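You operate a simulated robot arm through the tools that you are given. There is no shell and no other tool.

Carry out the task below with a simulated two-armed robot. There is one attempt and no reset: what you move stays moved.

TASK
Grind 4 turns into the white bowl and sift the sieve's powder into the black bowl.
Fine: white bowl beside the black one, sieve back in its place, funnel left on the mill.
Where things are to end (x, y in the base frame): white bowl within 50 mm of [550, -100].

Only the result counts: the job must be done as asked and must still hold three seconds after the hand-in. Knocking over, shifting, dropping, spilling or breaking anything else fails it.

THE ROBOT
Two 7-joint arms with two-finger parallel grippers on one trunk that stands fixed in place. Base frame: the origin is at the foot of the trunk, x ahead of it, y to its left, z up. Units: mm, rad, N and s.
The left shoulder is at [70, 163, 1395], the right one opposite. With the tool pointing down near the work surface each hand reaches from about 100 to 840 mm from the base axis, measured 20 degrees to its own side. Payload 3.43 kg a hand.
The tool frame of a hand sits at the grasp point between the pads (the TCP): z along the fingers, y along the line on which they close. The tips reach 34 mm beyond it. Largest opening 128 mm; finger width 24, thickness 12; the body of the gripper, 48 by 130 mm, starts 96 mm behind the TCP.
Orientation is that of the tool frame in the base frame, as [roll, pitch, yaw] about the fixed x, y, z axes, in that order (R = Rz(yaw) Ry(pitch) Rx(roll)). With the fingers straight down and closing along the base's y, the tool's x points along the base's -x, its y along +y and its z along -z.

THE INTERFACE
- The arms move only by the tool arm_command. It takes "left_plan", "right_plan" or both (then of equal length, played together; a hand with none holds still); each is text: rows parted by semicolons, each of 6 numbers parted by spaces: the shift along the tool's x, y, z in mm, then the turn, a rotation vector about the tool's x, y, z in rad. In form: x y z wx wy wz; .... A call has 1 to 20 rows; each row shifts and turns the commanded pose from where the row before left it, along the tool's axes as they then stand. "left_grip" and "right_grip" are, for a hand that has rows, the gripper command, from -1 (shut) to 1 (fully open), values between in proportion, set as the call begins (left out, the last holds). Rows are played at 5 a second. More than 50 mm and 0.15 rad between two rows, or a gripper value outside its range, and nothing of the call is played. Where a pose cannot be reached the arm comes as near as it can. A force on the tool above 40 N (or 10 N above the force at the start of the call, whichever is more), or a blocked arm, ends the call early, and 0.2 s more pass. Each finger travels about 153 mm/s and halts on what it meets, pressing with about 34 N; the grip force reading is that of the motor and also rises with nothing between the fingers. The clock runs only during rows and for 0.2 s after the last one: add rows that do not move to give the fingers time. It gives the time, the measured TCP pose, the force on the tool (base axes), the opening and the grip force at its end, in the units of the frame above (readings bear some noise), with the torque about the TCP (base axes, N m) and any sound that the robot's microphone picked up.
- Cameras (640 x 400 px; columns grow to the right, rows downward): "scene" is now at [128.3, 8.7, 1603.3]; the picture's right is [0.07, -1.00, 0.00], its down [-0.75, -0.05, -0.66] and it looks along [0.66, 0.05, -0.75] (base axes); focal length 323 px, centre (320, 200). "left" rides on the left gripper at [76, 11, -160] in its tool frame; the picture's right is [-0.15, 0.99, 0.00], its down [-0.88, -0.13, -0.46] and it looks along [-0.45, -0.07, 0.89] (tool axes); focal length 234 px, centre (320, 200). "right" rides on the right gripper at [76, -11, -160] in its tool frame; the picture's right is [0.15, 0.99, 0.00], its down [-0.88, 0.13, -0.46] and it looks along [-0.45, 0.07, 0.89] (tool axes); focal length 234 px, centre (320, 200). There is no depth. A picture from a camera that has moved, and an enlarged one, comes with that camera's place and axes in the base frame and with its lens.
- capture(camera): a new picture of that camera. It takes no simulated time.
- raise_lower(by): slides the trunk up (or, below 0, down) by that many mm; the arms and the scene camera ride with it, the base frame stays. It gives what a move gives, with no picture.
- head_to(pan, tilt): turns the head with the scene camera to pan (to the left, within 1.501 rad either way) and tilt (down, from -0.506 to 1.204), counted from straight ahead of the robot. It gives what a move gives.
- enlarge(camera, box): a new picture of the part [left, top, right, bottom] of that camera's present view, enlarged. It takes no simulated time.
- job_done(): hands the job in; it is judged then, once.

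Nothing tells you positions but the pictures and the camera data. Unless the task says otherwise, let go and move clear before handing in.

The tools are called after "Call:" as a command line: name --argument value ..., lists and objects as JSON in quotes. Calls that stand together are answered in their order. arm_command: Moves the arms, as the interface text tells. Its arguments: {"type":"object","properties":{"left_plan":{"type":"string"},"left_grip":{"type":"number"},"right_plan":{"type":"string"},"right_grip":{"type":"number"}},"required":[]} The other tools are called the same way: raise_lower (by) moves the trunk up or down; head_to (pan, tilt) turns the head that bears the scene camera; capture (camera) takes a picture; enlarge (camera, box) takes an enlarged picture of a part of a camera's view; job_done () hands the job in.

At the start:

```text
time_s: 0.0
left_tool_pos: [465.2, 234.9, 1295.1]
left_tcp_rot: [3.141, 0.001, 3.141]
left_force: [0.2, 0.1, -0.3]
left_torque: [0.02, 0.03, -0.01]
left_finger_gap: 127.6
left_grasp_force: 0.0
right_tool_pos: [417.5, -141.7, 1316.2]
right_tcp_rot: [-3.141, -0.002, 3.141]
right_force: [0.1, -0.1, -0.3]
right_torque: [-0.01, 0.03, 0.01]
right_finger_gap: 128.1
right_grasp_force: 0.1
trunk travel left (down, up): [-875.0, 65.0]
head pan, tilt (commanded): [0.068, 0.845]
```

scene: 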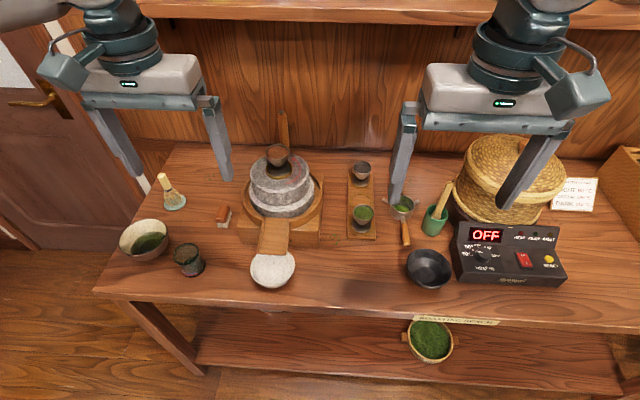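
right: 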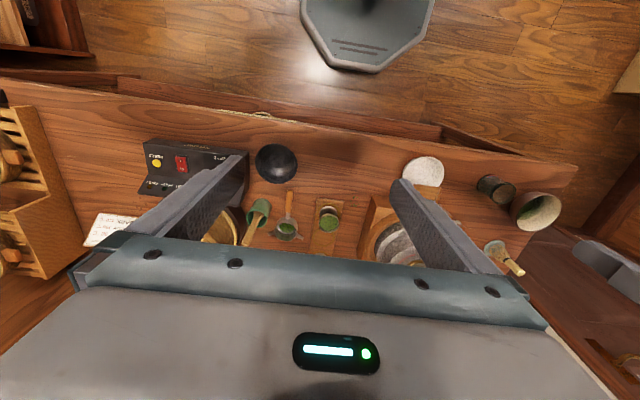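
left: 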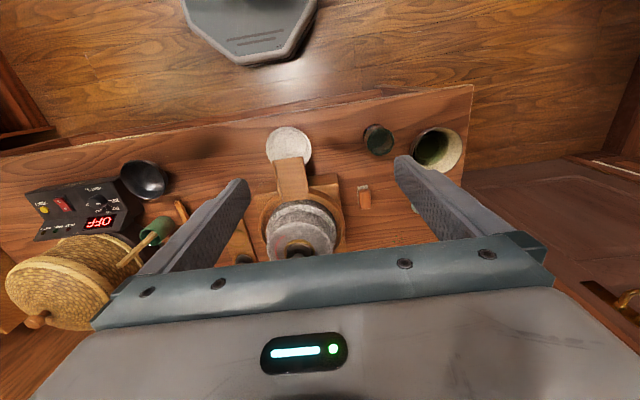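

I see a bench with a stone mill (left-centre), a white bowl under its spout, a small wooden tray with cups, a sieve, a black bowl and a control box to the right. First I'll take enlarged views to work out positions.

Call:
enlarge --camera "scene" --box '[220, 100, 340, 300]'

Call:
enlarge --camera "scene" --box '[330, 140, 590, 300]'

Call:
enlarge --camera "scene" --box '[100, 150, 300, 290]'

```text
2.00 times, centred on (280, 200) of scene
camera zoom: at [128.3, 8.7, 1603.3], right [0.07, -1.0, 0.0], down [-0.75, -0.05, -0.66], along [0.66, 0.05, -0.75], focal length 646 px, centre (400, 200)
```

zoom: 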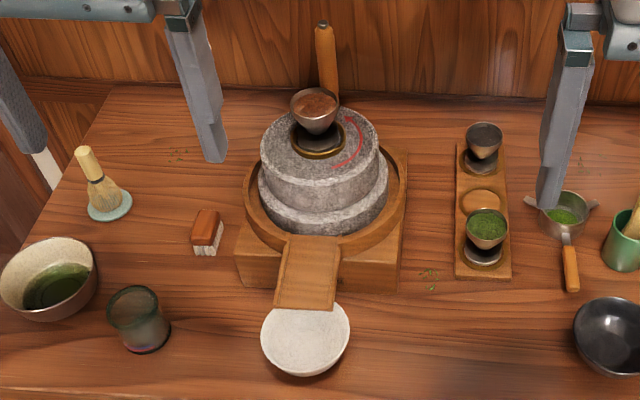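

```text
2.46 times, centred on (460, 220) of scene
camera zoom: at [128.3, 8.7, 1603.3], right [0.07, -1.0, 0.0], down [-0.75, -0.05, -0.66], along [0.66, 0.05, -0.75], focal length 794 px, centre (-25, 151)
```

zoom: 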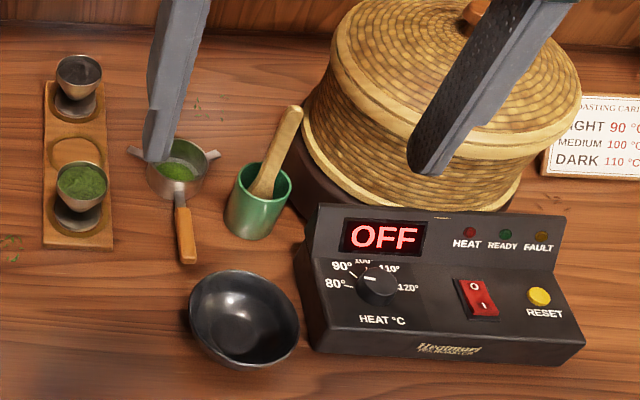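

```text
2.86 times, centred on (200, 220) of scene
camera zoom: at [128.3, 8.7, 1603.3], right [0.07, -1.0, 0.0], down [-0.75, -0.05, -0.66], along [0.66, 0.05, -0.75], focal length 922 px, centre (663, 143)
```

zoom: 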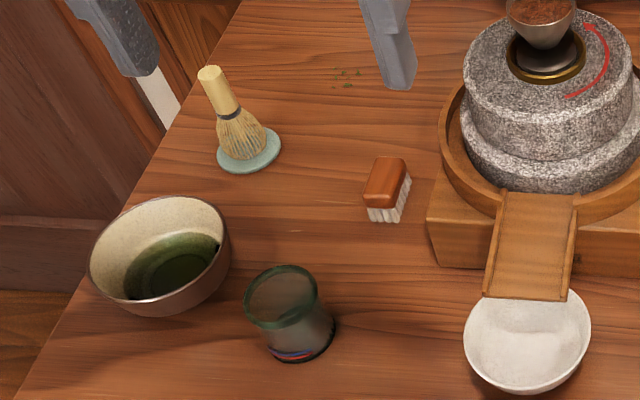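

The mill has a handle on its far side, a funnel with brown leaf on top and a red arrow marking a direction; the sieve with green powder stands on the right. I'll zoom further in to read details.

Call:
enlarge --camera "scene" --box '[240, 105, 320, 155]'

Call:
enlarge --camera "scene" --box '[240, 145, 336, 205]'

Call:
enlarge --camera "scene" --box '[340, 150, 452, 220]'

Call:
enlarge --camera "scene" --box '[376, 180, 472, 240]'

Call:
enlarge --camera "scene" --box '[232, 200, 344, 270]'

Call:
enlarge --camera "scene" --box '[400, 290, 512, 360]'

Call:
enlarge --camera "scene" --box '[540, 160, 620, 210]'

```text
8.00 times, centred on (280, 130) of scene
camera zoom: at [128.3, 8.7, 1603.3], right [0.07, -1.0, 0.0], down [-0.75, -0.05, -0.66], along [0.66, 0.05, -0.75], focal length 2582 px, centre (640, 760)
```

zoom: 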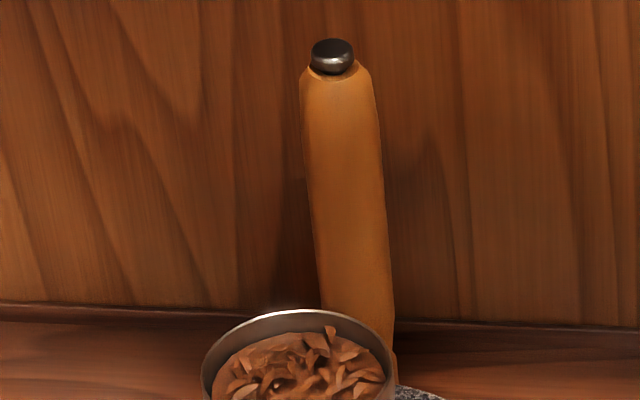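

```text
6.67 times, centred on (288, 175) of scene
camera zoom: at [128.3, 8.7, 1603.3], right [0.07, -1.0, 0.0], down [-0.75, -0.05, -0.66], along [0.66, 0.05, -0.75], focal length 2152 px, centre (533, 367)
```

zoom: 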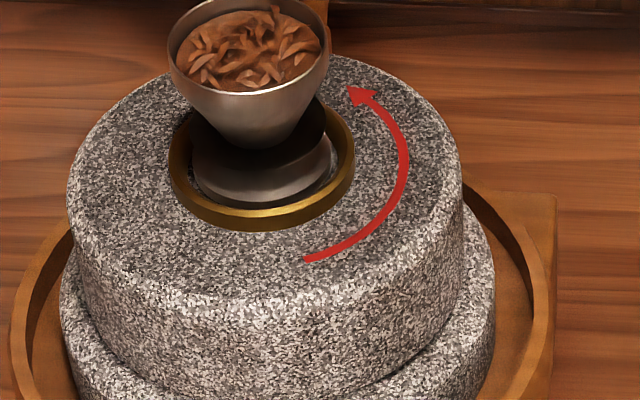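

```text
5.71 times, centred on (396, 185) of scene
camera zoom: at [128.3, 8.7, 1603.3], right [0.07, -1.0, 0.0], down [-0.75, -0.05, -0.66], along [0.66, 0.05, -0.75], focal length 1844 px, centre (-114, 286)
```

zoom: 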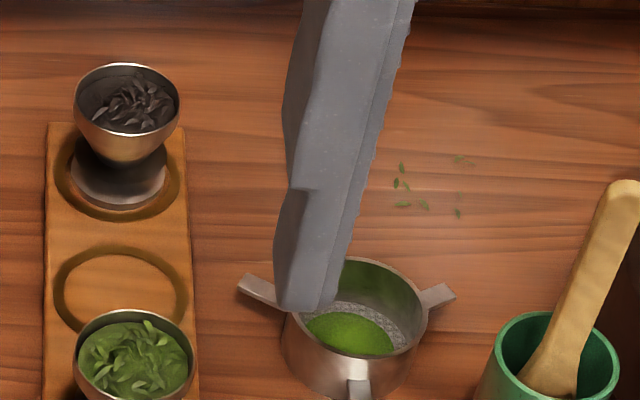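

```text
6.67 times, centred on (424, 210) of scene
camera zoom: at [128.3, 8.7, 1603.3], right [0.07, -1.0, 0.0], down [-0.75, -0.05, -0.66], along [0.66, 0.05, -0.75], focal length 2152 px, centre (-373, 133)
```

zoom: 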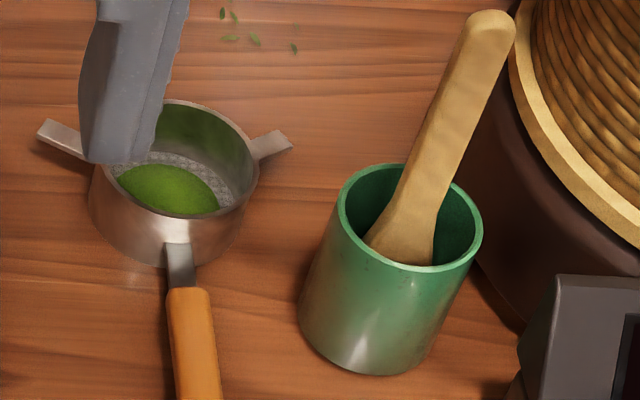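

```text
5.71 times, centred on (288, 235) of scene
camera zoom: at [128.3, 8.7, 1603.3], right [0.07, -1.0, 0.0], down [-0.75, -0.05, -0.66], along [0.66, 0.05, -0.75], focal length 1844 px, centre (503, 0)
```

zoom: 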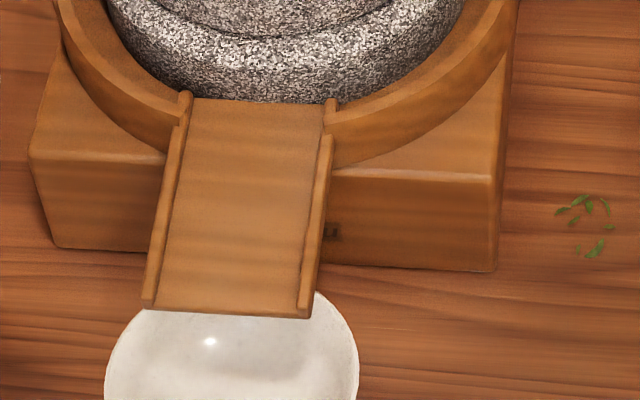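

```text
5.71 times, centred on (456, 325) of scene
camera zoom: at [128.3, 8.7, 1603.3], right [0.07, -1.0, 0.0], down [-0.75, -0.05, -0.66], along [0.66, 0.05, -0.75], focal length 1844 px, centre (-457, -514)
```

zoom: 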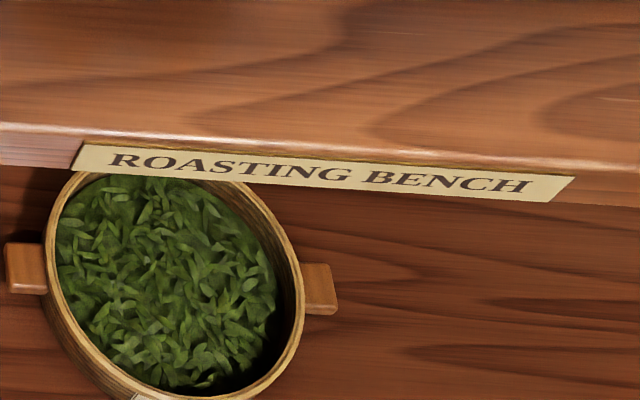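

```text
8.00 times, centred on (580, 185) of scene
camera zoom: at [128.3, 8.7, 1603.3], right [0.07, -1.0, 0.0], down [-0.75, -0.05, -0.66], along [0.66, 0.05, -0.75], focal length 2582 px, centre (-1760, 320)
```

zoom: 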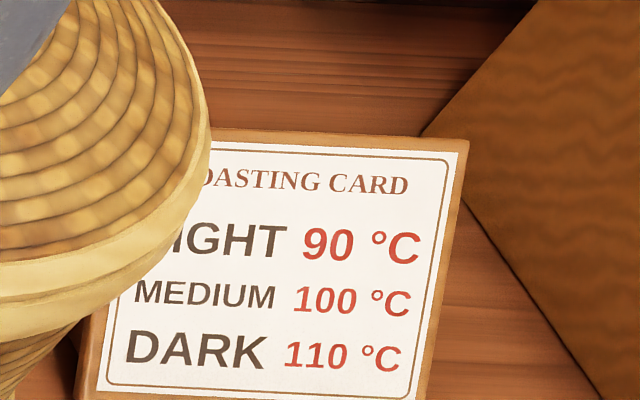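

The mill stone must turn counter-clockwise seen from above (red arrow); the sieve's handle points toward me at roughly x 700, y -205, and the white bowl is near (560,170). I'll move both hands over the objects at height for better camera views.

Call:
arm_command --left_plan "-40 -20 0 0 0 0; -40 -20 0 0 0 0; -40 -20 0 0 0 0; -40 -20 0 0 0 0; 0 0 0 0 0 0" --right_plan "-45 -12 0 0 0 0; -45 -12 0 0 0 0; -45 -12 0 0 0 0; -45 -12 0 0 0 0; 0 0 0 0 0 0"

Call:
capture --camera "left"

Call:
capture --camera "right"

Call:
capture --camera "scene"

```text
time_s: 1.2
left_tool_pos: [627.6, 153.8, 1295.9]
left_tcp_rot: [-3.14, 0.001, 3.141]
left_force: [0.5, 0.3, -0.2]
left_torque: [-0.01, 0.0, -0.01]
left_finger_gap: 127.8
left_grasp_force: 0.0
right_tool_pos: [595.9, -189.1, 1315.1]
right_tcp_rot: [-3.141, 0.001, -3.141]
right_force: [-0.1, 0.2, 0.3]
right_torque: [0.0, -0.01, 0.0]
right_finger_gap: 128.1
right_grasp_force: 0.0
trunk travel left (down, up): [-875.0, 65.0]
head pan, tilt (commanded): [0.068, 0.845]
```

```text
taken
camera left: at [551.4, 165.4, 1456.4], right [0.15, 0.99, 0.0], down [0.88, -0.13, 0.46], along [0.45, -0.07, -0.89], focal length 234 px, centre (320, 200)
```

left: 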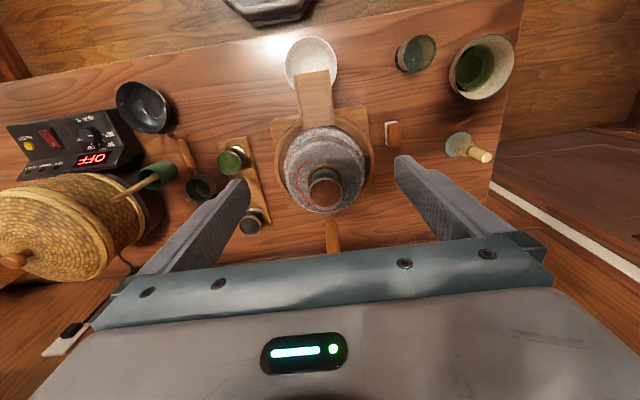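

```text
taken
camera right: at [520.7, -200.5, 1475.6], right [-0.15, 0.99, 0.0], down [0.88, 0.13, 0.46], along [0.45, 0.07, -0.89], focal length 234 px, centre (320, 200)
```

right: 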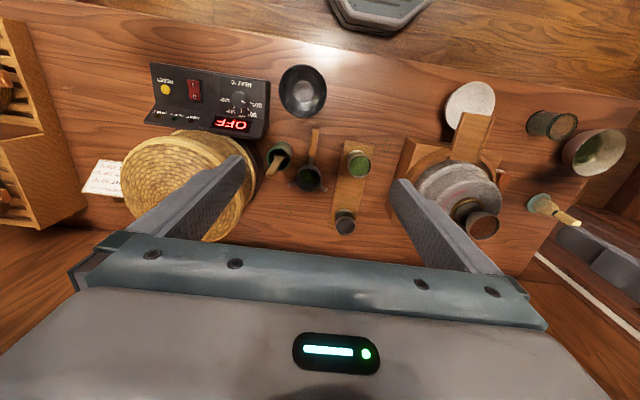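

```text
taken
camera scene: at [128.2, 9.0, 1603.3], right [0.07, -1.0, 0.0], down [-0.75, -0.05, -0.66], along [0.66, 0.04, -0.75], focal length 323 px, centre (320, 200)
```

scene: 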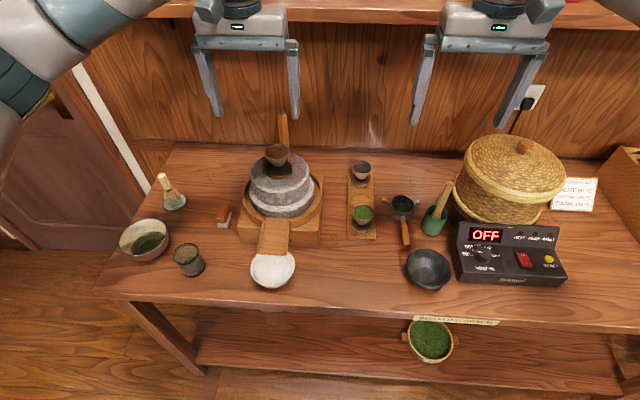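

Now the views are clear. I'll zoom in with the cameras to measure the mill, handle, bowls and sieve.

Call:
enlarge --camera "left" --box '[240, 100, 400, 260]'

Call:
enlarge --camera "left" --box '[256, 20, 384, 100]'

Call:
enlarge --camera "right" --box '[256, 120, 384, 200]'

Call:
enlarge --camera "right" --box '[256, 50, 384, 130]'

Call:
enlarge --camera "scene" --box '[232, 110, 328, 170]'

Call:
enlarge --camera "scene" --box '[224, 230, 320, 290]'

Call:
enlarge --camera "scene" --box '[376, 180, 472, 240]'

Call:
enlarge --camera "scene" --box '[384, 236, 480, 296]'

```text
2.50 times, centred on (320, 180) of left
camera zoom: at [551.4, 165.4, 1456.4], right [0.15, 0.99, 0.0], down [0.88, -0.13, 0.46], along [0.45, -0.07, -0.89], focal length 585 px, centre (320, 250)
```

zoom: 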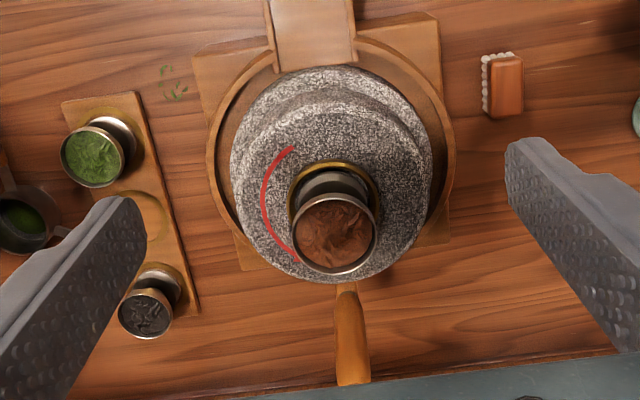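

```text
5.00 times, centred on (320, 60) of left
camera zoom: at [551.4, 165.4, 1456.4], right [0.15, 0.99, 0.0], down [0.88, -0.13, 0.46], along [0.45, -0.07, -0.89], focal length 1171 px, centre (320, 900)
```

zoom: 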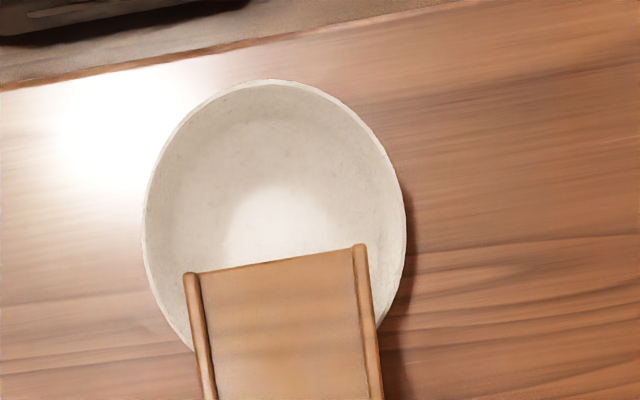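

```text
5.00 times, centred on (320, 160) of right
camera zoom: at [520.7, -200.5, 1475.6], right [-0.15, 0.99, 0.0], down [0.88, 0.13, 0.46], along [0.45, 0.07, -0.89], focal length 1171 px, centre (320, 400)
```

zoom: 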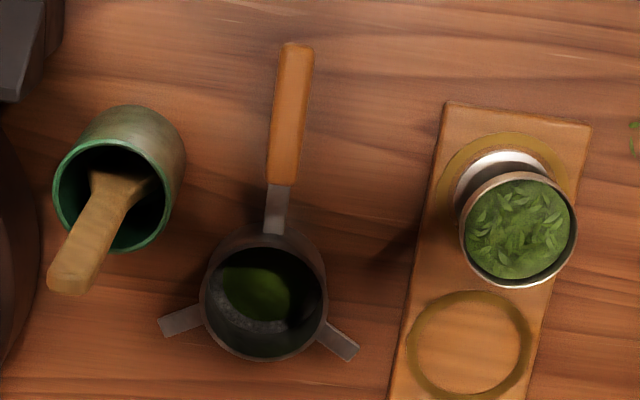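

```text
5.00 times, centred on (320, 90) of right
camera zoom: at [520.7, -200.5, 1475.6], right [-0.15, 0.99, 0.0], down [0.88, 0.13, 0.46], along [0.45, 0.07, -0.89], focal length 1171 px, centre (320, 750)
```

zoom: 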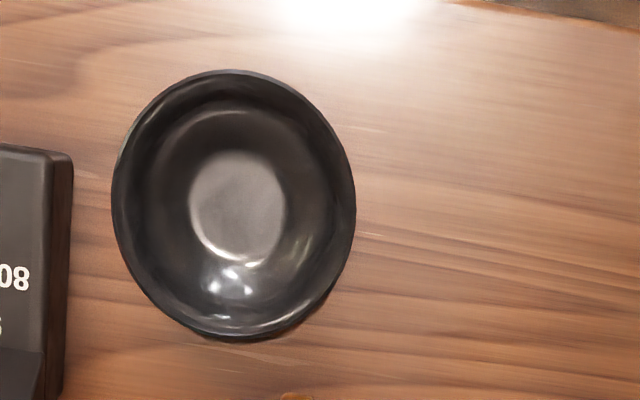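

```text
6.67 times, centred on (280, 140) of scene
camera zoom: at [128.2, 9.0, 1603.3], right [0.07, -1.0, 0.0], down [-0.75, -0.05, -0.66], along [0.66, 0.04, -0.75], focal length 2152 px, centre (587, 600)
```

zoom: 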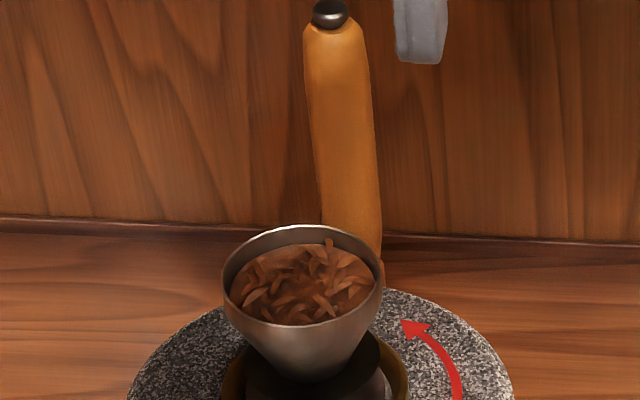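

```text
6.67 times, centred on (272, 260) of scene
camera zoom: at [128.2, 9.0, 1603.3], right [0.07, -1.0, 0.0], down [-0.75, -0.05, -0.66], along [0.66, 0.04, -0.75], focal length 2152 px, centre (640, -200)
```

zoom: 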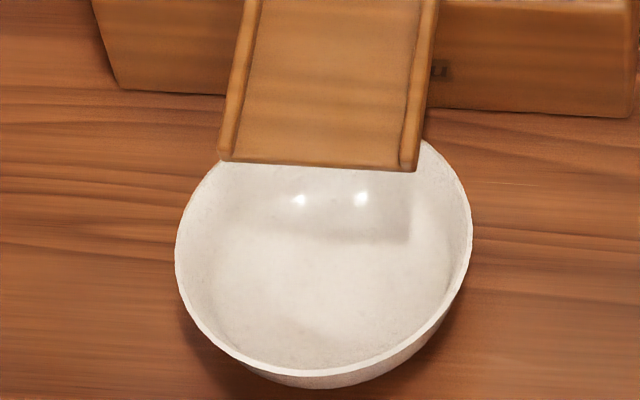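

```text
6.67 times, centred on (424, 210) of scene
camera zoom: at [128.2, 9.0, 1603.3], right [0.07, -1.0, 0.0], down [-0.75, -0.05, -0.66], along [0.66, 0.04, -0.75], focal length 2152 px, centre (-373, 133)
```

zoom: 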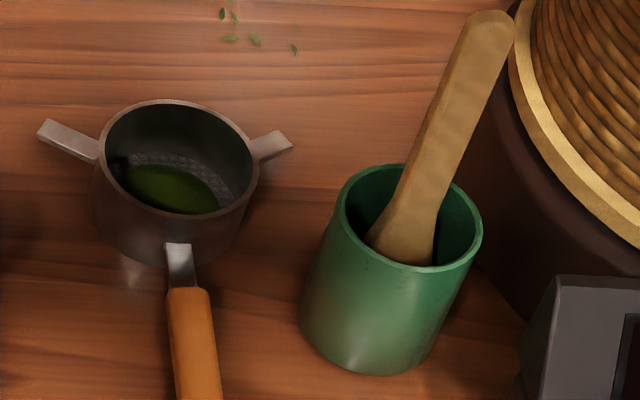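

```text
6.67 times, centred on (432, 266) of scene
camera zoom: at [128.2, 9.0, 1603.3], right [0.07, -1.0, 0.0], down [-0.75, -0.05, -0.66], along [0.66, 0.04, -0.75], focal length 2152 px, centre (-427, -240)
```

zoom: 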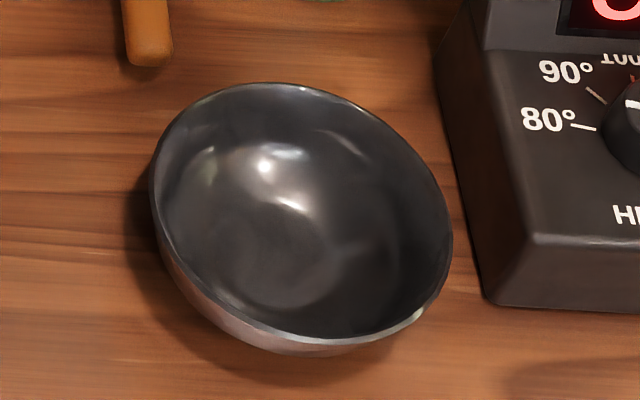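

Triangulating: table top is at about z 855, white bowl rim centre about (520,151,905), black bowl (545,-233), mill axis about (710,150), handle about (803,149) up to z 1158. I'll move the left hand for a better view of the handle and mill.

Call:
arm_command --left_plan "-40 0 -20 0 0 0; -35 -2 -20 0 0 0; 0 0 0 0 0 0; 0 0 0 0 0 0"

Call:
capture --camera "left"

Call:
enlarge --camera "left" --box '[240, 80, 400, 240]'

Call:
enlarge --camera "left" --box '[280, 160, 376, 220]'

```text
time_s: 2.2
left_tool_pos: [705.1, 151.7, 1333.6]
left_tcp_rot: [-3.141, 0.0, 3.141]
left_force: [0.7, -0.1, 0.4]
left_torque: [-0.05, -0.01, 0.02]
left_finger_gap: 127.9
left_grasp_force: 0.0
right_tool_pos: [596.2, -188.7, 1314.9]
right_tcp_rot: [3.141, -0.002, -3.141]
right_force: [0.0, -0.3, 1.0]
right_torque: [-0.02, 0.0, -0.01]
right_finger_gap: 128.0
right_grasp_force: 0.0
trunk travel left (down, up): [-875.0, 65.0]
head pan, tilt (commanded): [0.068, 0.845]
```

```text
taken
camera left: at [628.2, 162.5, 1495.4], right [0.15, 0.99, 0.0], down [0.88, -0.13, 0.46], along [0.45, -0.07, -0.89], focal length 234 px, centre (320, 200)
```

left: 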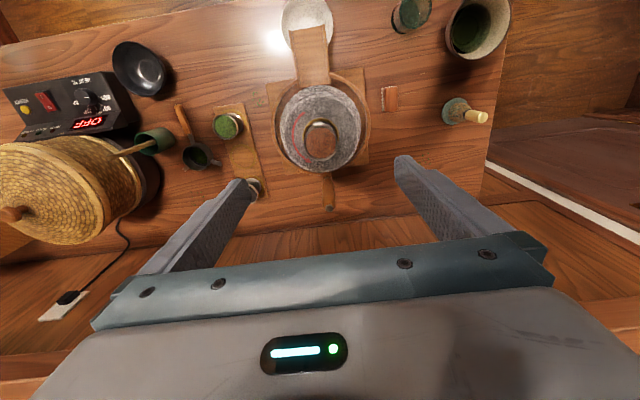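

```text
2.50 times, centred on (320, 160) of left
camera zoom: at [628.2, 162.5, 1495.4], right [0.15, 0.99, 0.0], down [0.88, -0.13, 0.46], along [0.45, -0.07, -0.89], focal length 585 px, centre (320, 300)
```

zoom: 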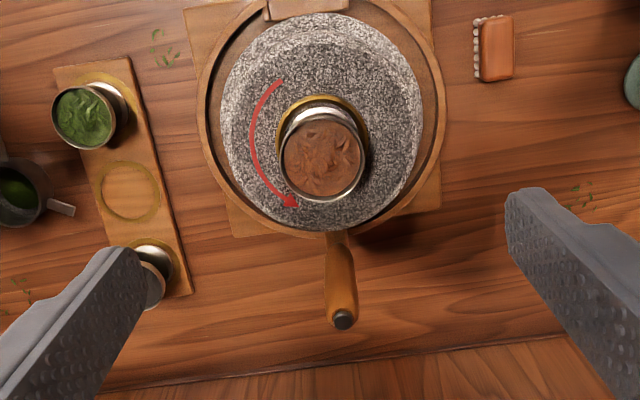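

```text
6.67 times, centred on (328, 190) of left
camera zoom: at [628.2, 162.5, 1495.4], right [0.15, 0.99, 0.0], down [0.88, -0.13, 0.46], along [0.45, -0.07, -0.89], focal length 1561 px, centre (267, 267)
```

zoom: 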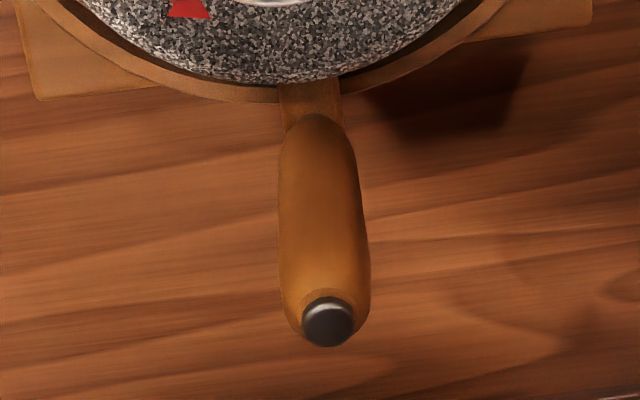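

The handle stands vertical on a side arm of the stone, about 100 mm from the axis. I'll move the left hand nearly over the handle to refine both positions.

Call:
arm_command --left_plan "-35 0 0 0 0 0; -35 0 0 0 0 0; -25 0 0 0 0 0; 0 0 0 0 0 0; 0 0 0 0 0 0"

Call:
enlarge --camera "left" --box '[240, 40, 400, 200]'

Call:
enlarge --camera "left" --box '[272, 110, 368, 170]'

Call:
enlarge --camera "left" --box '[256, 50, 384, 130]'

Call:
enlarge --camera "right" --box '[400, 130, 528, 250]'

```text
time_s: 3.4
left_tool_pos: [798.5, 153.0, 1332.6]
left_tcp_rot: [3.141, 0.0, 3.141]
left_force: [0.4, 0.2, 0.3]
left_torque: [-0.01, 0.01, -0.05]
left_finger_gap: 127.9
left_grasp_force: 0.1
right_tool_pos: [596.6, -188.2, 1314.0]
right_tcp_rot: [-3.141, 0.001, -3.141]
right_force: [0.1, -0.2, 0.2]
right_torque: [-0.02, -0.01, 0.0]
right_finger_gap: 128.0
right_grasp_force: 0.0
trunk travel left (down, up): [-875.0, 65.0]
head pan, tilt (commanded): [0.068, 0.845]
```

```text
2.50 times, centred on (320, 120) of left
camera zoom: at [721.9, 164.2, 1494.0], right [0.15, 0.99, 0.0], down [0.88, -0.13, 0.46], along [0.45, -0.07, -0.89], focal length 585 px, centre (320, 400)
```

zoom: 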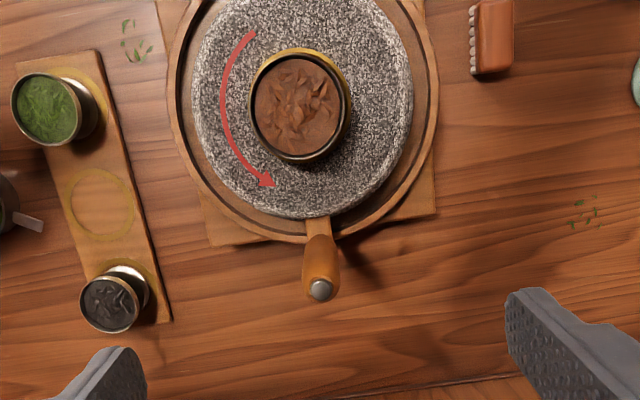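

```text
6.67 times, centred on (320, 140) of left
camera zoom: at [721.9, 164.2, 1494.0], right [0.15, 0.99, 0.0], down [0.88, -0.13, 0.46], along [0.45, -0.07, -0.89], focal length 1561 px, centre (320, 600)
```

zoom: 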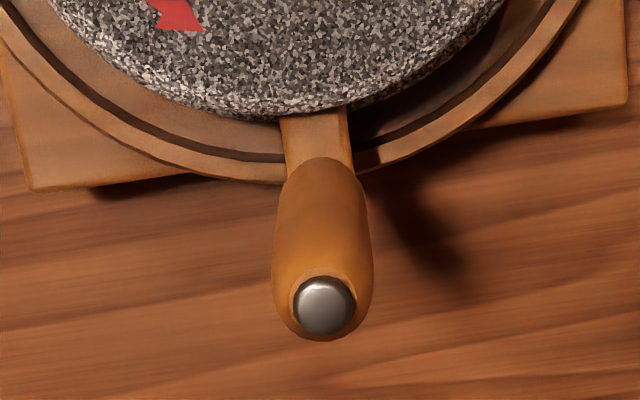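

```text
5.00 times, centred on (320, 90) of left
camera zoom: at [721.9, 164.2, 1494.0], right [0.15, 0.99, 0.0], down [0.88, -0.13, 0.46], along [0.45, -0.07, -0.89], focal length 1171 px, centre (320, 750)
```

zoom: 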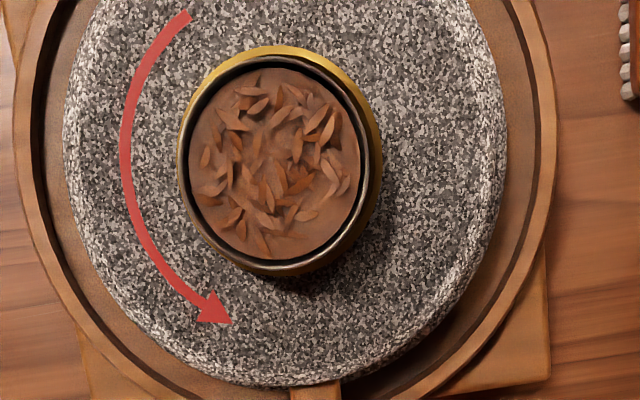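

```text
3.33 times, centred on (464, 190) of right
camera zoom: at [521.0, -200.1, 1475.3], right [-0.15, 0.99, 0.0], down [0.88, 0.13, 0.46], along [0.45, 0.07, -0.89], focal length 781 px, centre (-160, 233)
```

zoom: 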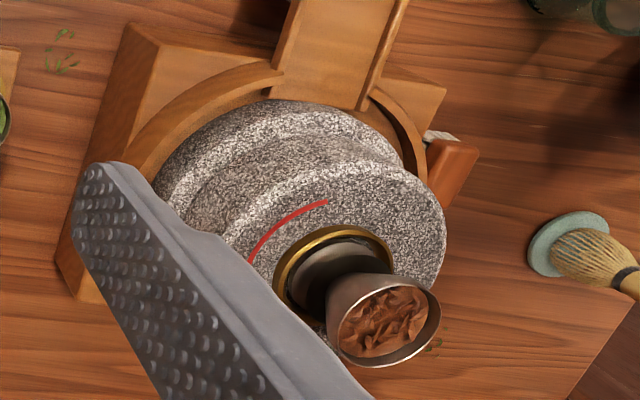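

Handle axis comes out at about (823,149.5), top z 1144, diameter about 24 mm; mill axis about (721,151.5), so crank radius is about 102 mm. I'll move above the handle, stopping with tips still clear of it, and check alignment.

Call:
arm_command --left_plan "-13 -1.5 35 0 0 0; -12 -1.5 35 0 0 0; 0 0 40 0 0 0; 0 0 0 0 0 0; 0 0 0 0 0 0; 0 0 0 0 0 0"

Call:
capture --camera "left"

Call:
enlarge --camera "left" --box '[240, 100, 400, 200]'

Call:
enlarge --camera "scene" --box '[216, 60, 344, 220]'

```text
time_s: 4.0
left_tool_pos: [813.4, 148.6, 1285.7]
left_tcp_rot: [-3.141, 0.001, 3.14]
left_force: [-0.3, -0.3, -0.3]
left_torque: [-0.01, -0.03, -0.02]
left_finger_gap: 128.0
left_grasp_force: 0.0
right_tool_pos: [593.0, -190.0, 1316.0]
right_tcp_rot: [3.14, 0.002, 3.139]
right_force: [-0.5, 0.4, 0.4]
right_torque: [0.04, -0.05, -0.02]
right_finger_gap: 128.1
right_grasp_force: 0.0
trunk travel left (down, up): [-875.0, 65.0]
head pan, tilt (commanded): [0.068, 0.845]
stopped in row 2 (left hand): the force on the tool passed its limit at 78 N (the readings are from after the stop); the commanded pose is now the measured one
```

```text
taken
camera left: at [738.0, 159.4, 1446.1], right [0.15, 0.99, 0.0], down [0.88, -0.13, 0.46], along [0.45, -0.07, -0.89], focal length 234 px, centre (320, 200)
```

left: 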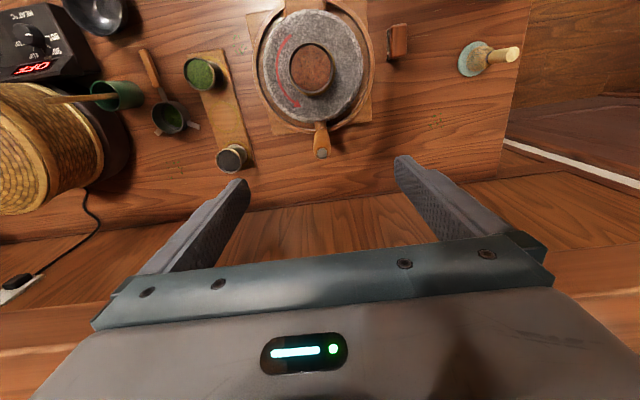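

```text
4.00 times, centred on (320, 150) of left
camera zoom: at [738.0, 159.4, 1446.1], right [0.15, 0.99, 0.0], down [0.88, -0.13, 0.46], along [0.45, -0.07, -0.89], focal length 937 px, centre (320, 400)
```

zoom: 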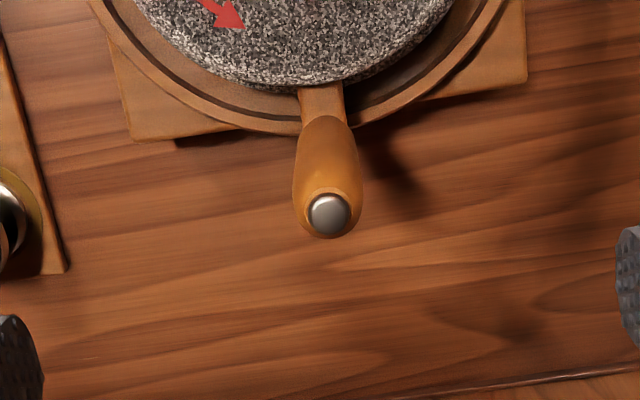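

```text
2.50 times, centred on (280, 140) of scene
camera zoom: at [124.7, 8.0, 1603.6], right [0.07, -1.0, 0.0], down [-0.75, -0.05, -0.66], along [0.66, 0.05, -0.75], focal length 807 px, centre (420, 350)
```

zoom: 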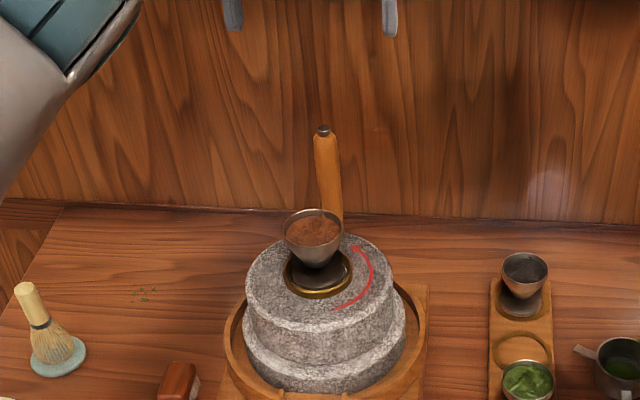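

The hand met something at (813,149,1286), although the mill is well below it; the overhead shelf behind may be in the way of the gripper body. I'll look up with the head before moving further.

Call:
head_to --pan 0.15 --tilt 0.3

Call:
capture --camera "scene"

Call:
capture --camera "right"

```text
time_s: 4.9
left_tool_pos: [817.6, 149.2, 1284.0]
left_tcp_rot: [3.141, -0.001, -3.141]
left_force: [-1.4, -1.1, 5.7]
left_torque: [0.47, -0.17, 0.15]
left_finger_gap: 128.4
left_grasp_force: 0.1
right_tool_pos: [595.5, -188.8, 1313.3]
right_tcp_rot: [3.141, 0.0, -3.141]
right_force: [0.0, 0.4, 0.1]
right_torque: [0.0, 0.02, 0.02]
right_finger_gap: 127.9
right_grasp_force: 0.1
trunk travel left (down, up): [-875.0, 65.0]
head pan, tilt (commanded): [0.15, 0.3]
```

```text
taken
camera scene: at [141.2, 16.8, 1651.4], right [0.15, -0.99, 0.0], down [-0.29, -0.04, -0.96], along [0.94, 0.14, -0.3], focal length 323 px, centre (320, 200)
```

scene: 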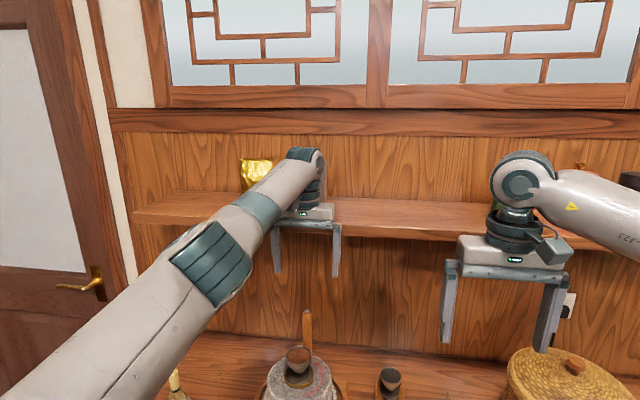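

```text
taken
camera right: at [519.6, -201.0, 1475.5], right [-0.15, 0.99, 0.0], down [0.88, 0.13, 0.46], along [0.45, 0.07, -0.89], focal length 234 px, centre (320, 200)
```

right: 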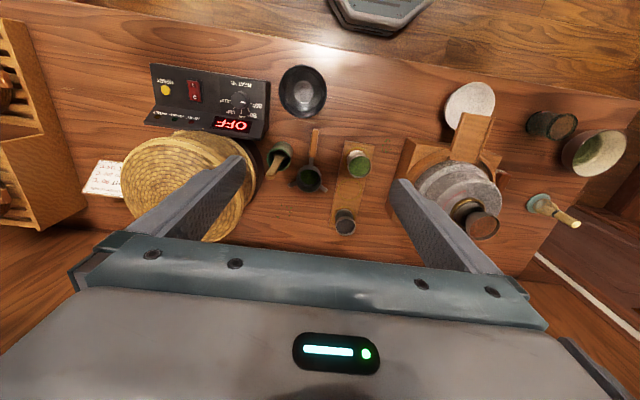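

The left gripper's body came down on the front edge of the wall shelf (about z 1380, x about 835), so a straight-down grip of the handle at its far position is blocked. I'll lift off the shelf, back away, and then look at the shelf before choosing a tilted approach.

Call:
arm_command --left_plan "0 0 -15 0 0 0; 0 0 -25 0 0 0; 0 0 -30 0 0 0; 30 0 -10 0 0 0; 40 0 0 0 0 0; 40 0 0 0 0 0; 40 0 0 0 0 0; 40 0 0 0 0 0; 0 0 0 0 0 0"

Call:
capture --camera "scene"

Call:
enlarge --camera "scene" --box '[130, 130, 420, 260]'

```text
time_s: 6.9
left_tool_pos: [794.0, 141.5, 1388.5]
left_tcp_rot: [3.14, -0.001, -3.142]
left_force: [0.2, -0.4, 0.3]
left_torque: [-0.04, -0.01, -0.01]
left_finger_gap: 128.0
left_grasp_force: 0.1
left hand out of reach, approached as far as the arm can: row 2, 3, 4, 5, 6, 7, 8
right_tool_pos: [597.2, -189.3, 1313.7]
right_tcp_rot: [-3.14, -0.002, 3.141]
right_force: [-0.3, -0.5, 0.1]
right_torque: [0.02, 0.01, -0.02]
right_finger_gap: 127.9
right_grasp_force: 0.0
trunk travel left (down, up): [-875.0, 65.0]
head pan, tilt (commanded): [0.15, 0.3]
```

```text
taken
camera scene: at [143.2, 17.7, 1651.2], right [0.15, -0.99, 0.0], down [-0.29, -0.04, -0.95], along [0.94, 0.14, -0.3], focal length 323 px, centre (320, 200)
```

scene: 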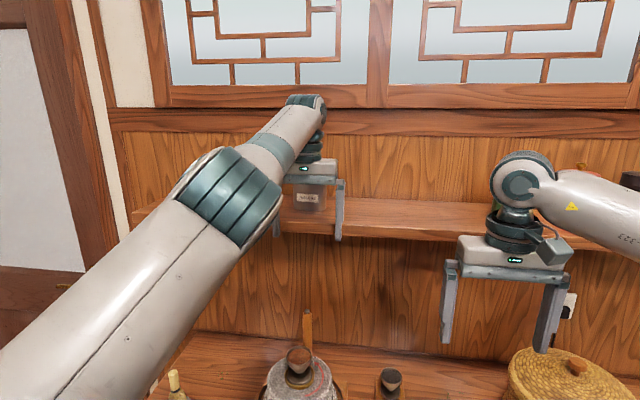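

```text
2.21 times, centred on (275, 195) of scene
camera zoom: at [143.2, 17.7, 1651.2], right [0.15, -0.99, 0.0], down [-0.29, -0.04, -0.95], along [0.94, 0.14, -0.3], focal length 712 px, centre (419, 211)
```

zoom: 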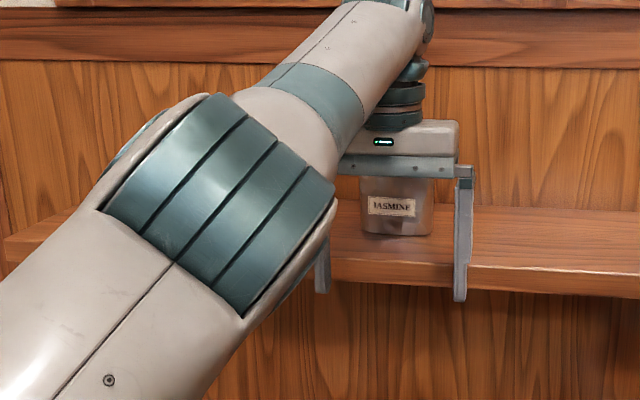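

The hand lifted off but the controller says it approached only as far as it could; a JASMINE jar sits on the shelf behind the fingers, so I must go gently. I'll check with motionless rows where the commanded pose stands.

Call:
arm_command --left_plan "0 0 0 0 0 0; 0 0 0 0 0 0"

Call:
enlarge --camera "scene" --box '[200, 100, 400, 260]'

Call:
capture --camera "left"

```text
time_s: 7.5
left_tool_pos: [794.3, 142.1, 1390.3]
left_tcp_rot: [-3.141, -0.001, 3.14]
left_force: [0.0, 0.0, -0.3]
left_torque: [0.01, 0.0, -0.02]
left_finger_gap: 128.0
left_grasp_force: 0.0
right_tool_pos: [597.2, -189.9, 1314.9]
right_tcp_rot: [3.139, -0.002, -3.141]
right_force: [-0.9, 0.3, 0.8]
right_torque: [0.01, 0.03, -0.01]
right_finger_gap: 128.0
right_grasp_force: 0.1
trunk travel left (down, up): [-875.0, 65.0]
head pan, tilt (commanded): [0.15, 0.3]
```

```text
2.50 times, centred on (300, 180) of scene
camera zoom: at [142.9, 17.4, 1651.2], right [0.15, -0.99, 0.0], down [-0.29, -0.04, -0.96], along [0.94, 0.14, -0.3], focal length 807 px, centre (370, 250)
```

zoom: 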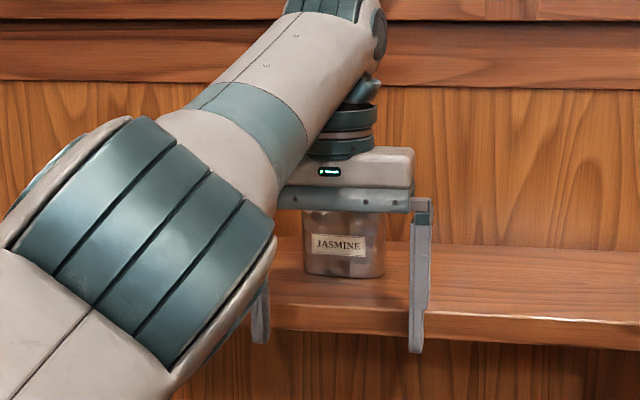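

```text
taken
camera left: at [717.9, 152.6, 1550.9], right [0.15, 0.99, 0.0], down [0.88, -0.13, 0.45], along [0.45, -0.07, -0.89], focal length 234 px, centre (320, 200)
```

left: 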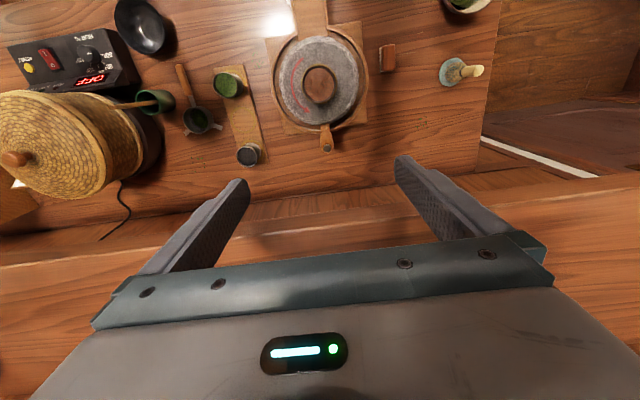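

The shelf's front edge is near x 818 with its top near z 1380, and the jar stands well behind (x about 920+), untouched. Now I retreat the left hand toward me.

Call:
arm_command --left_plan "20 0 0 0 0 0; 30 0 0 0 0 0; 30 0 0 0 0 0; 0 0 0 0 0 0"

```text
time_s: 8.5
left_tool_pos: [788.8, 135.7, 1405.6]
left_tcp_rot: [3.141, -0.003, -3.141]
left_force: [0.5, 0.5, 0.6]
left_torque: [0.0, -0.01, 0.0]
left_finger_gap: 128.1
left_grasp_force: 0.0
left hand out of reach, approached as far as the arm can: row 1, 2, 3
right_tool_pos: [596.3, -189.6, 1314.2]
right_tcp_rot: [3.142, -0.002, -3.142]
right_force: [0.6, 0.4, -0.6]
right_torque: [0.02, -0.01, 0.01]
right_finger_gap: 128.4
right_grasp_force: 0.0
trunk travel left (down, up): [-875.0, 65.0]
head pan, tilt (commanded): [0.15, 0.3]
```

The left arm is fully stretched (singular), so pure backward motion just slides it upward. I'll command motion along the arm's own line (back and slightly down) to bend the elbow again.

Call:
arm_command --left_plan "35 0 13 0 0 0; 35 0 13 0 0 0; 35 0 13 0 0 0; 0 0 0 0 0 0"

```text
time_s: 9.5
left_tool_pos: [787.2, 132.5, 1404.6]
left_tcp_rot: [3.141, -0.002, 3.141]
left_force: [0.4, 0.3, -0.2]
left_torque: [-0.02, 0.0, -0.03]
left_finger_gap: 127.9
left_grasp_force: 0.0
left hand out of reach, approached as far as the arm can: row 1, 2, 3
right_tool_pos: [597.0, -188.7, 1313.8]
right_tcp_rot: [-3.142, -0.002, 3.14]
right_force: [0.2, 0.0, -0.1]
right_torque: [0.01, -0.01, 0.01]
right_finger_gap: 127.9
right_grasp_force: 0.1
trunk travel left (down, up): [-875.0, 65.0]
head pan, tilt (commanded): [0.15, 0.3]
```

Still stuck; it may be a wrist-joint limit rather than the elbow. I'll try tilting the fingers forward slightly (which relaxes the wrist), staying clear of the shelf.

Call:
arm_command --left_plan "0 0 0 0 -0.08 0; 0 0 0 0 -0.08 0; 0 0 0 0 0 0"

Call:
capture --camera "scene"

```text
time_s: 10.3
left_tool_pos: [821.7, 128.0, 1416.7]
left_tcp_rot: [3.14, 0.158, 3.142]
left_force: [0.0, -0.2, -0.1]
left_torque: [0.0, 0.06, 0.0]
left_finger_gap: 127.9
left_grasp_force: 0.0
left hand out of reach, approached as far as the arm can: row 1, 2
right_tool_pos: [595.9, -189.2, 1313.6]
right_tcp_rot: [-3.141, 0.0, -3.14]
right_force: [-0.4, -0.4, -0.2]
right_torque: [0.0, 0.02, -0.01]
right_finger_gap: 128.1
right_grasp_force: 0.0
trunk travel left (down, up): [-875.0, 65.0]
head pan, tilt (commanded): [0.15, 0.3]
```

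```text
taken
camera scene: at [142.6, 17.4, 1651.3], right [0.15, -0.99, 0.0], down [-0.29, -0.04, -0.96], along [0.94, 0.14, -0.3], focal length 323 px, centre (320, 200)
```

scene: 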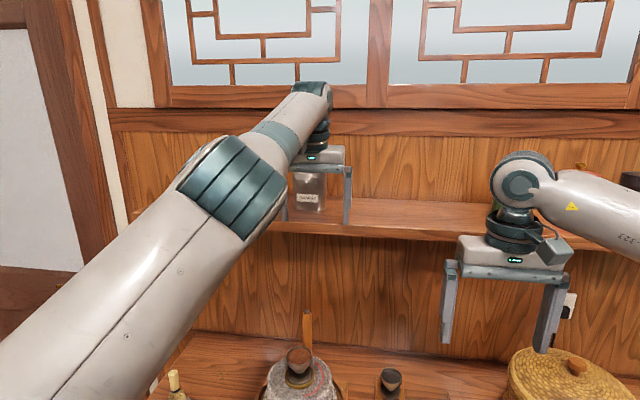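

The tilt confirms the elbow is straight (wrist stayed put, TCP swung). I'll undo the tilt and move inward sideways (-y) with a backward component, which flexes the elbow.

Call:
arm_command --left_plan "0 0 0 0 0.08 0; 0 0 0 0 0.08 0; 25 -35 3 0 0 0; 25 -35 3 0 0 0; 0 0 0 0 0 0"

```text
time_s: 11.5
left_tool_pos: [773.0, 80.2, 1413.6]
left_tcp_rot: [-3.14, -0.004, -3.14]
left_force: [0.1, 0.4, -0.7]
left_torque: [-0.04, 0.01, 0.0]
left_finger_gap: 127.8
left_grasp_force: 0.1
left hand out of reach, approached as far as the arm can: row 1, 2, 3, 4
right_tool_pos: [597.9, -187.5, 1313.1]
right_tcp_rot: [-3.14, -0.001, 3.142]
right_force: [1.5, -0.1, -0.7]
right_torque: [-0.03, 0.04, -0.02]
right_finger_gap: 127.8
right_grasp_force: 0.1
trunk travel left (down, up): [-875.0, 65.0]
head pan, tilt (commanded): [0.15, 0.3]
```

The elbow has begun to bend (shoulder–wrist distance shrank). I continue backward.

Call:
arm_command --left_plan "30 -20 8 0 0 0; 40 -10 10 0 0 0; 40 0 10 0 0 0; 0 0 0 0 0 0"

```text
time_s: 12.5
left_tool_pos: [767.8, 55.7, 1416.4]
left_tcp_rot: [3.141, -0.002, -3.141]
left_force: [1.0, -0.4, -0.6]
left_torque: [0.0, -0.01, 0.02]
left_finger_gap: 127.8
left_grasp_force: 0.2
left hand out of reach, approached as far as the arm can: row 1, 2, 3
right_tool_pos: [597.3, -189.2, 1314.2]
right_tcp_rot: [-3.141, -0.002, 3.141]
right_force: [-0.2, 0.8, 0.5]
right_torque: [0.04, 0.01, 0.01]
right_finger_gap: 127.9
right_grasp_force: 0.0
trunk travel left (down, up): [-875.0, 65.0]
head pan, tilt (commanded): [0.15, 0.3]
```

The elbow sits above the shoulder–wrist line, so moving downward should flex it. I'll try going down and back a little while staying clear of the shelf edge.

Call:
arm_command --left_plan "30 0 35 0 0 0; 30 0 35 0 0 0; 0 0 0 0 0 0"

```text
time_s: 13.3
left_tool_pos: [769.9, 52.9, 1406.1]
left_tcp_rot: [3.14, -0.001, -3.141]
left_force: [0.2, -0.6, 0.3]
left_torque: [-0.03, 0.01, 0.01]
left_finger_gap: 128.0
left_grasp_force: 0.2
left hand out of reach, approached as far as the arm can: row 1, 2
right_tool_pos: [595.5, -189.7, 1313.8]
right_tcp_rot: [-3.141, -0.001, 3.141]
right_force: [0.5, -0.3, 0.1]
right_torque: [-0.01, 0.01, 0.01]
right_finger_gap: 128.0
right_grasp_force: 0.2
trunk travel left (down, up): [-875.0, 65.0]
head pan, tilt (commanded): [0.15, 0.3]
```

The reach sphere matters: at (798,153,1332) the arm had worked fine before, so I'll return toward that pose along the sphere (left, down, slightly forward) and then retreat along the known path.

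Call:
arm_command --left_plan "-6 20 13 0 0 0; -6 20 12 0 0 0; 0 0 0 0 0 0"

```text
time_s: 14.1
left_tool_pos: [787.2, 87.9, 1379.3]
left_tcp_rot: [3.141, -0.003, -3.141]
left_force: [0.4, 1.1, -0.7]
left_torque: [-0.02, 0.0, -0.03]
left_finger_gap: 127.9
left_grasp_force: 0.0
left hand out of reach, approached as far as the arm can: row 2
right_tool_pos: [595.9, -190.1, 1314.0]
right_tcp_rot: [3.141, 0.001, 3.141]
right_force: [0.6, -0.2, -0.1]
right_torque: [0.0, -0.03, 0.01]
right_finger_gap: 128.1
right_grasp_force: 0.1
trunk travel left (down, up): [-875.0, 65.0]
head pan, tilt (commanded): [0.15, 0.3]
```

Tracking again. I continue down with x constant (which reduces stretch), staying above the shelf level with the gripper body.

Call:
arm_command --left_plan "0 8 12 0 0 0; 0 8 12 0 0 0; 2 8 12 0 0 0; 0 0 0 0 0 0"

```text
time_s: 15.1
left_tool_pos: [799.9, 110.5, 1347.3]
left_tcp_rot: [-3.141, -0.003, -3.141]
left_force: [0.0, 0.1, -0.7]
left_torque: [0.0, -0.02, 0.01]
left_finger_gap: 127.8
left_grasp_force: 0.1
left hand out of reach, approached as far as the arm can: row 1, 2, 3
right_tool_pos: [596.7, -188.4, 1313.6]
right_tcp_rot: [3.141, -0.003, 3.141]
right_force: [-0.1, 0.1, 0.8]
right_torque: [-0.01, 0.01, 0.01]
right_finger_gap: 127.8
right_grasp_force: 0.0
trunk travel left (down, up): [-875.0, 65.0]
head pan, tilt (commanded): [0.15, 0.3]
```

All stuck poses lie on one sphere (arm exactly straight). I'll first tilt the fingers back toward me to get them away from the shelf edge (the wrist stays put), then try flexing by moving left/down with an inward component.

Call:
arm_command --left_plan "0 0 0 0 0.14 0; 0 0 0 0 0.14 0; 0 0 0 0 0.14 0; 0 0 0 0 0 0"

Call:
capture --camera "scene"

```text
time_s: 16.1
left_tool_pos: [752.7, 92.5, 1333.0]
left_tcp_rot: [-3.125, -0.219, 3.14]
left_force: [-0.7, 0.5, 0.4]
left_torque: [0.02, -0.02, -0.02]
left_finger_gap: 127.8
left_grasp_force: 0.1
left hand out of reach, approached as far as the arm can: row 1, 2, 3
right_tool_pos: [596.6, -187.4, 1314.1]
right_tcp_rot: [-3.14, 0.001, 3.141]
right_force: [0.1, 0.7, 0.3]
right_torque: [-0.01, 0.03, 0.02]
right_finger_gap: 128.0
right_grasp_force: 0.1
trunk travel left (down, up): [-875.0, 65.0]
head pan, tilt (commanded): [0.15, 0.3]
```

```text
taken
camera scene: at [142.2, 18.5, 1651.3], right [0.15, -0.99, 0.0], down [-0.29, -0.04, -0.96], along [0.94, 0.14, -0.3], focal length 323 px, centre (320, 200)
```

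scene: 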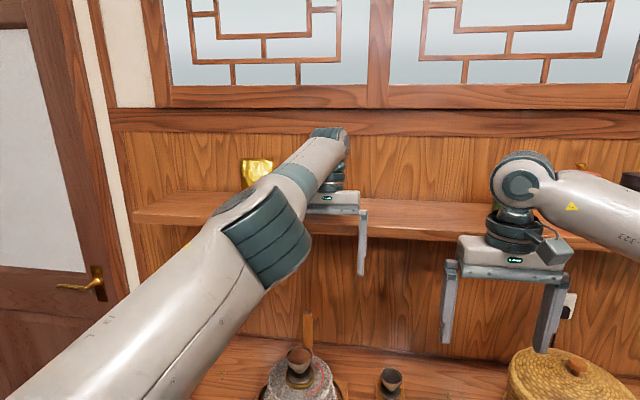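

The wrist joint also has a limit (only 0.22 rad back-tilt reached), but the fingers are now clear of the shelf. I'll try leftward, inward and down.

Call:
arm_command --left_plan "13.5 30 8 0 0 0; 13.5 30 8 0 0 0; 0 0 0 0 0 0"

```text
time_s: 16.9
left_tool_pos: [762.7, 143.0, 1324.7]
left_tcp_rot: [-3.126, -0.22, 3.141]
left_force: [0.8, -0.3, -0.2]
left_torque: [-0.01, -0.01, -0.01]
left_finger_gap: 128.0
left_grasp_force: 0.1
left hand out of reach, approached as far as the arm can: row 1, 2
right_tool_pos: [595.8, -191.3, 1314.4]
right_tcp_rot: [-3.141, 0.0, -3.141]
right_force: [-0.4, -0.4, 0.1]
right_torque: [-0.01, -0.01, 0.0]
right_finger_gap: 127.9
right_grasp_force: 0.2
trunk travel left (down, up): [-875.0, 65.0]
head pan, tilt (commanded): [0.15, 0.3]
```

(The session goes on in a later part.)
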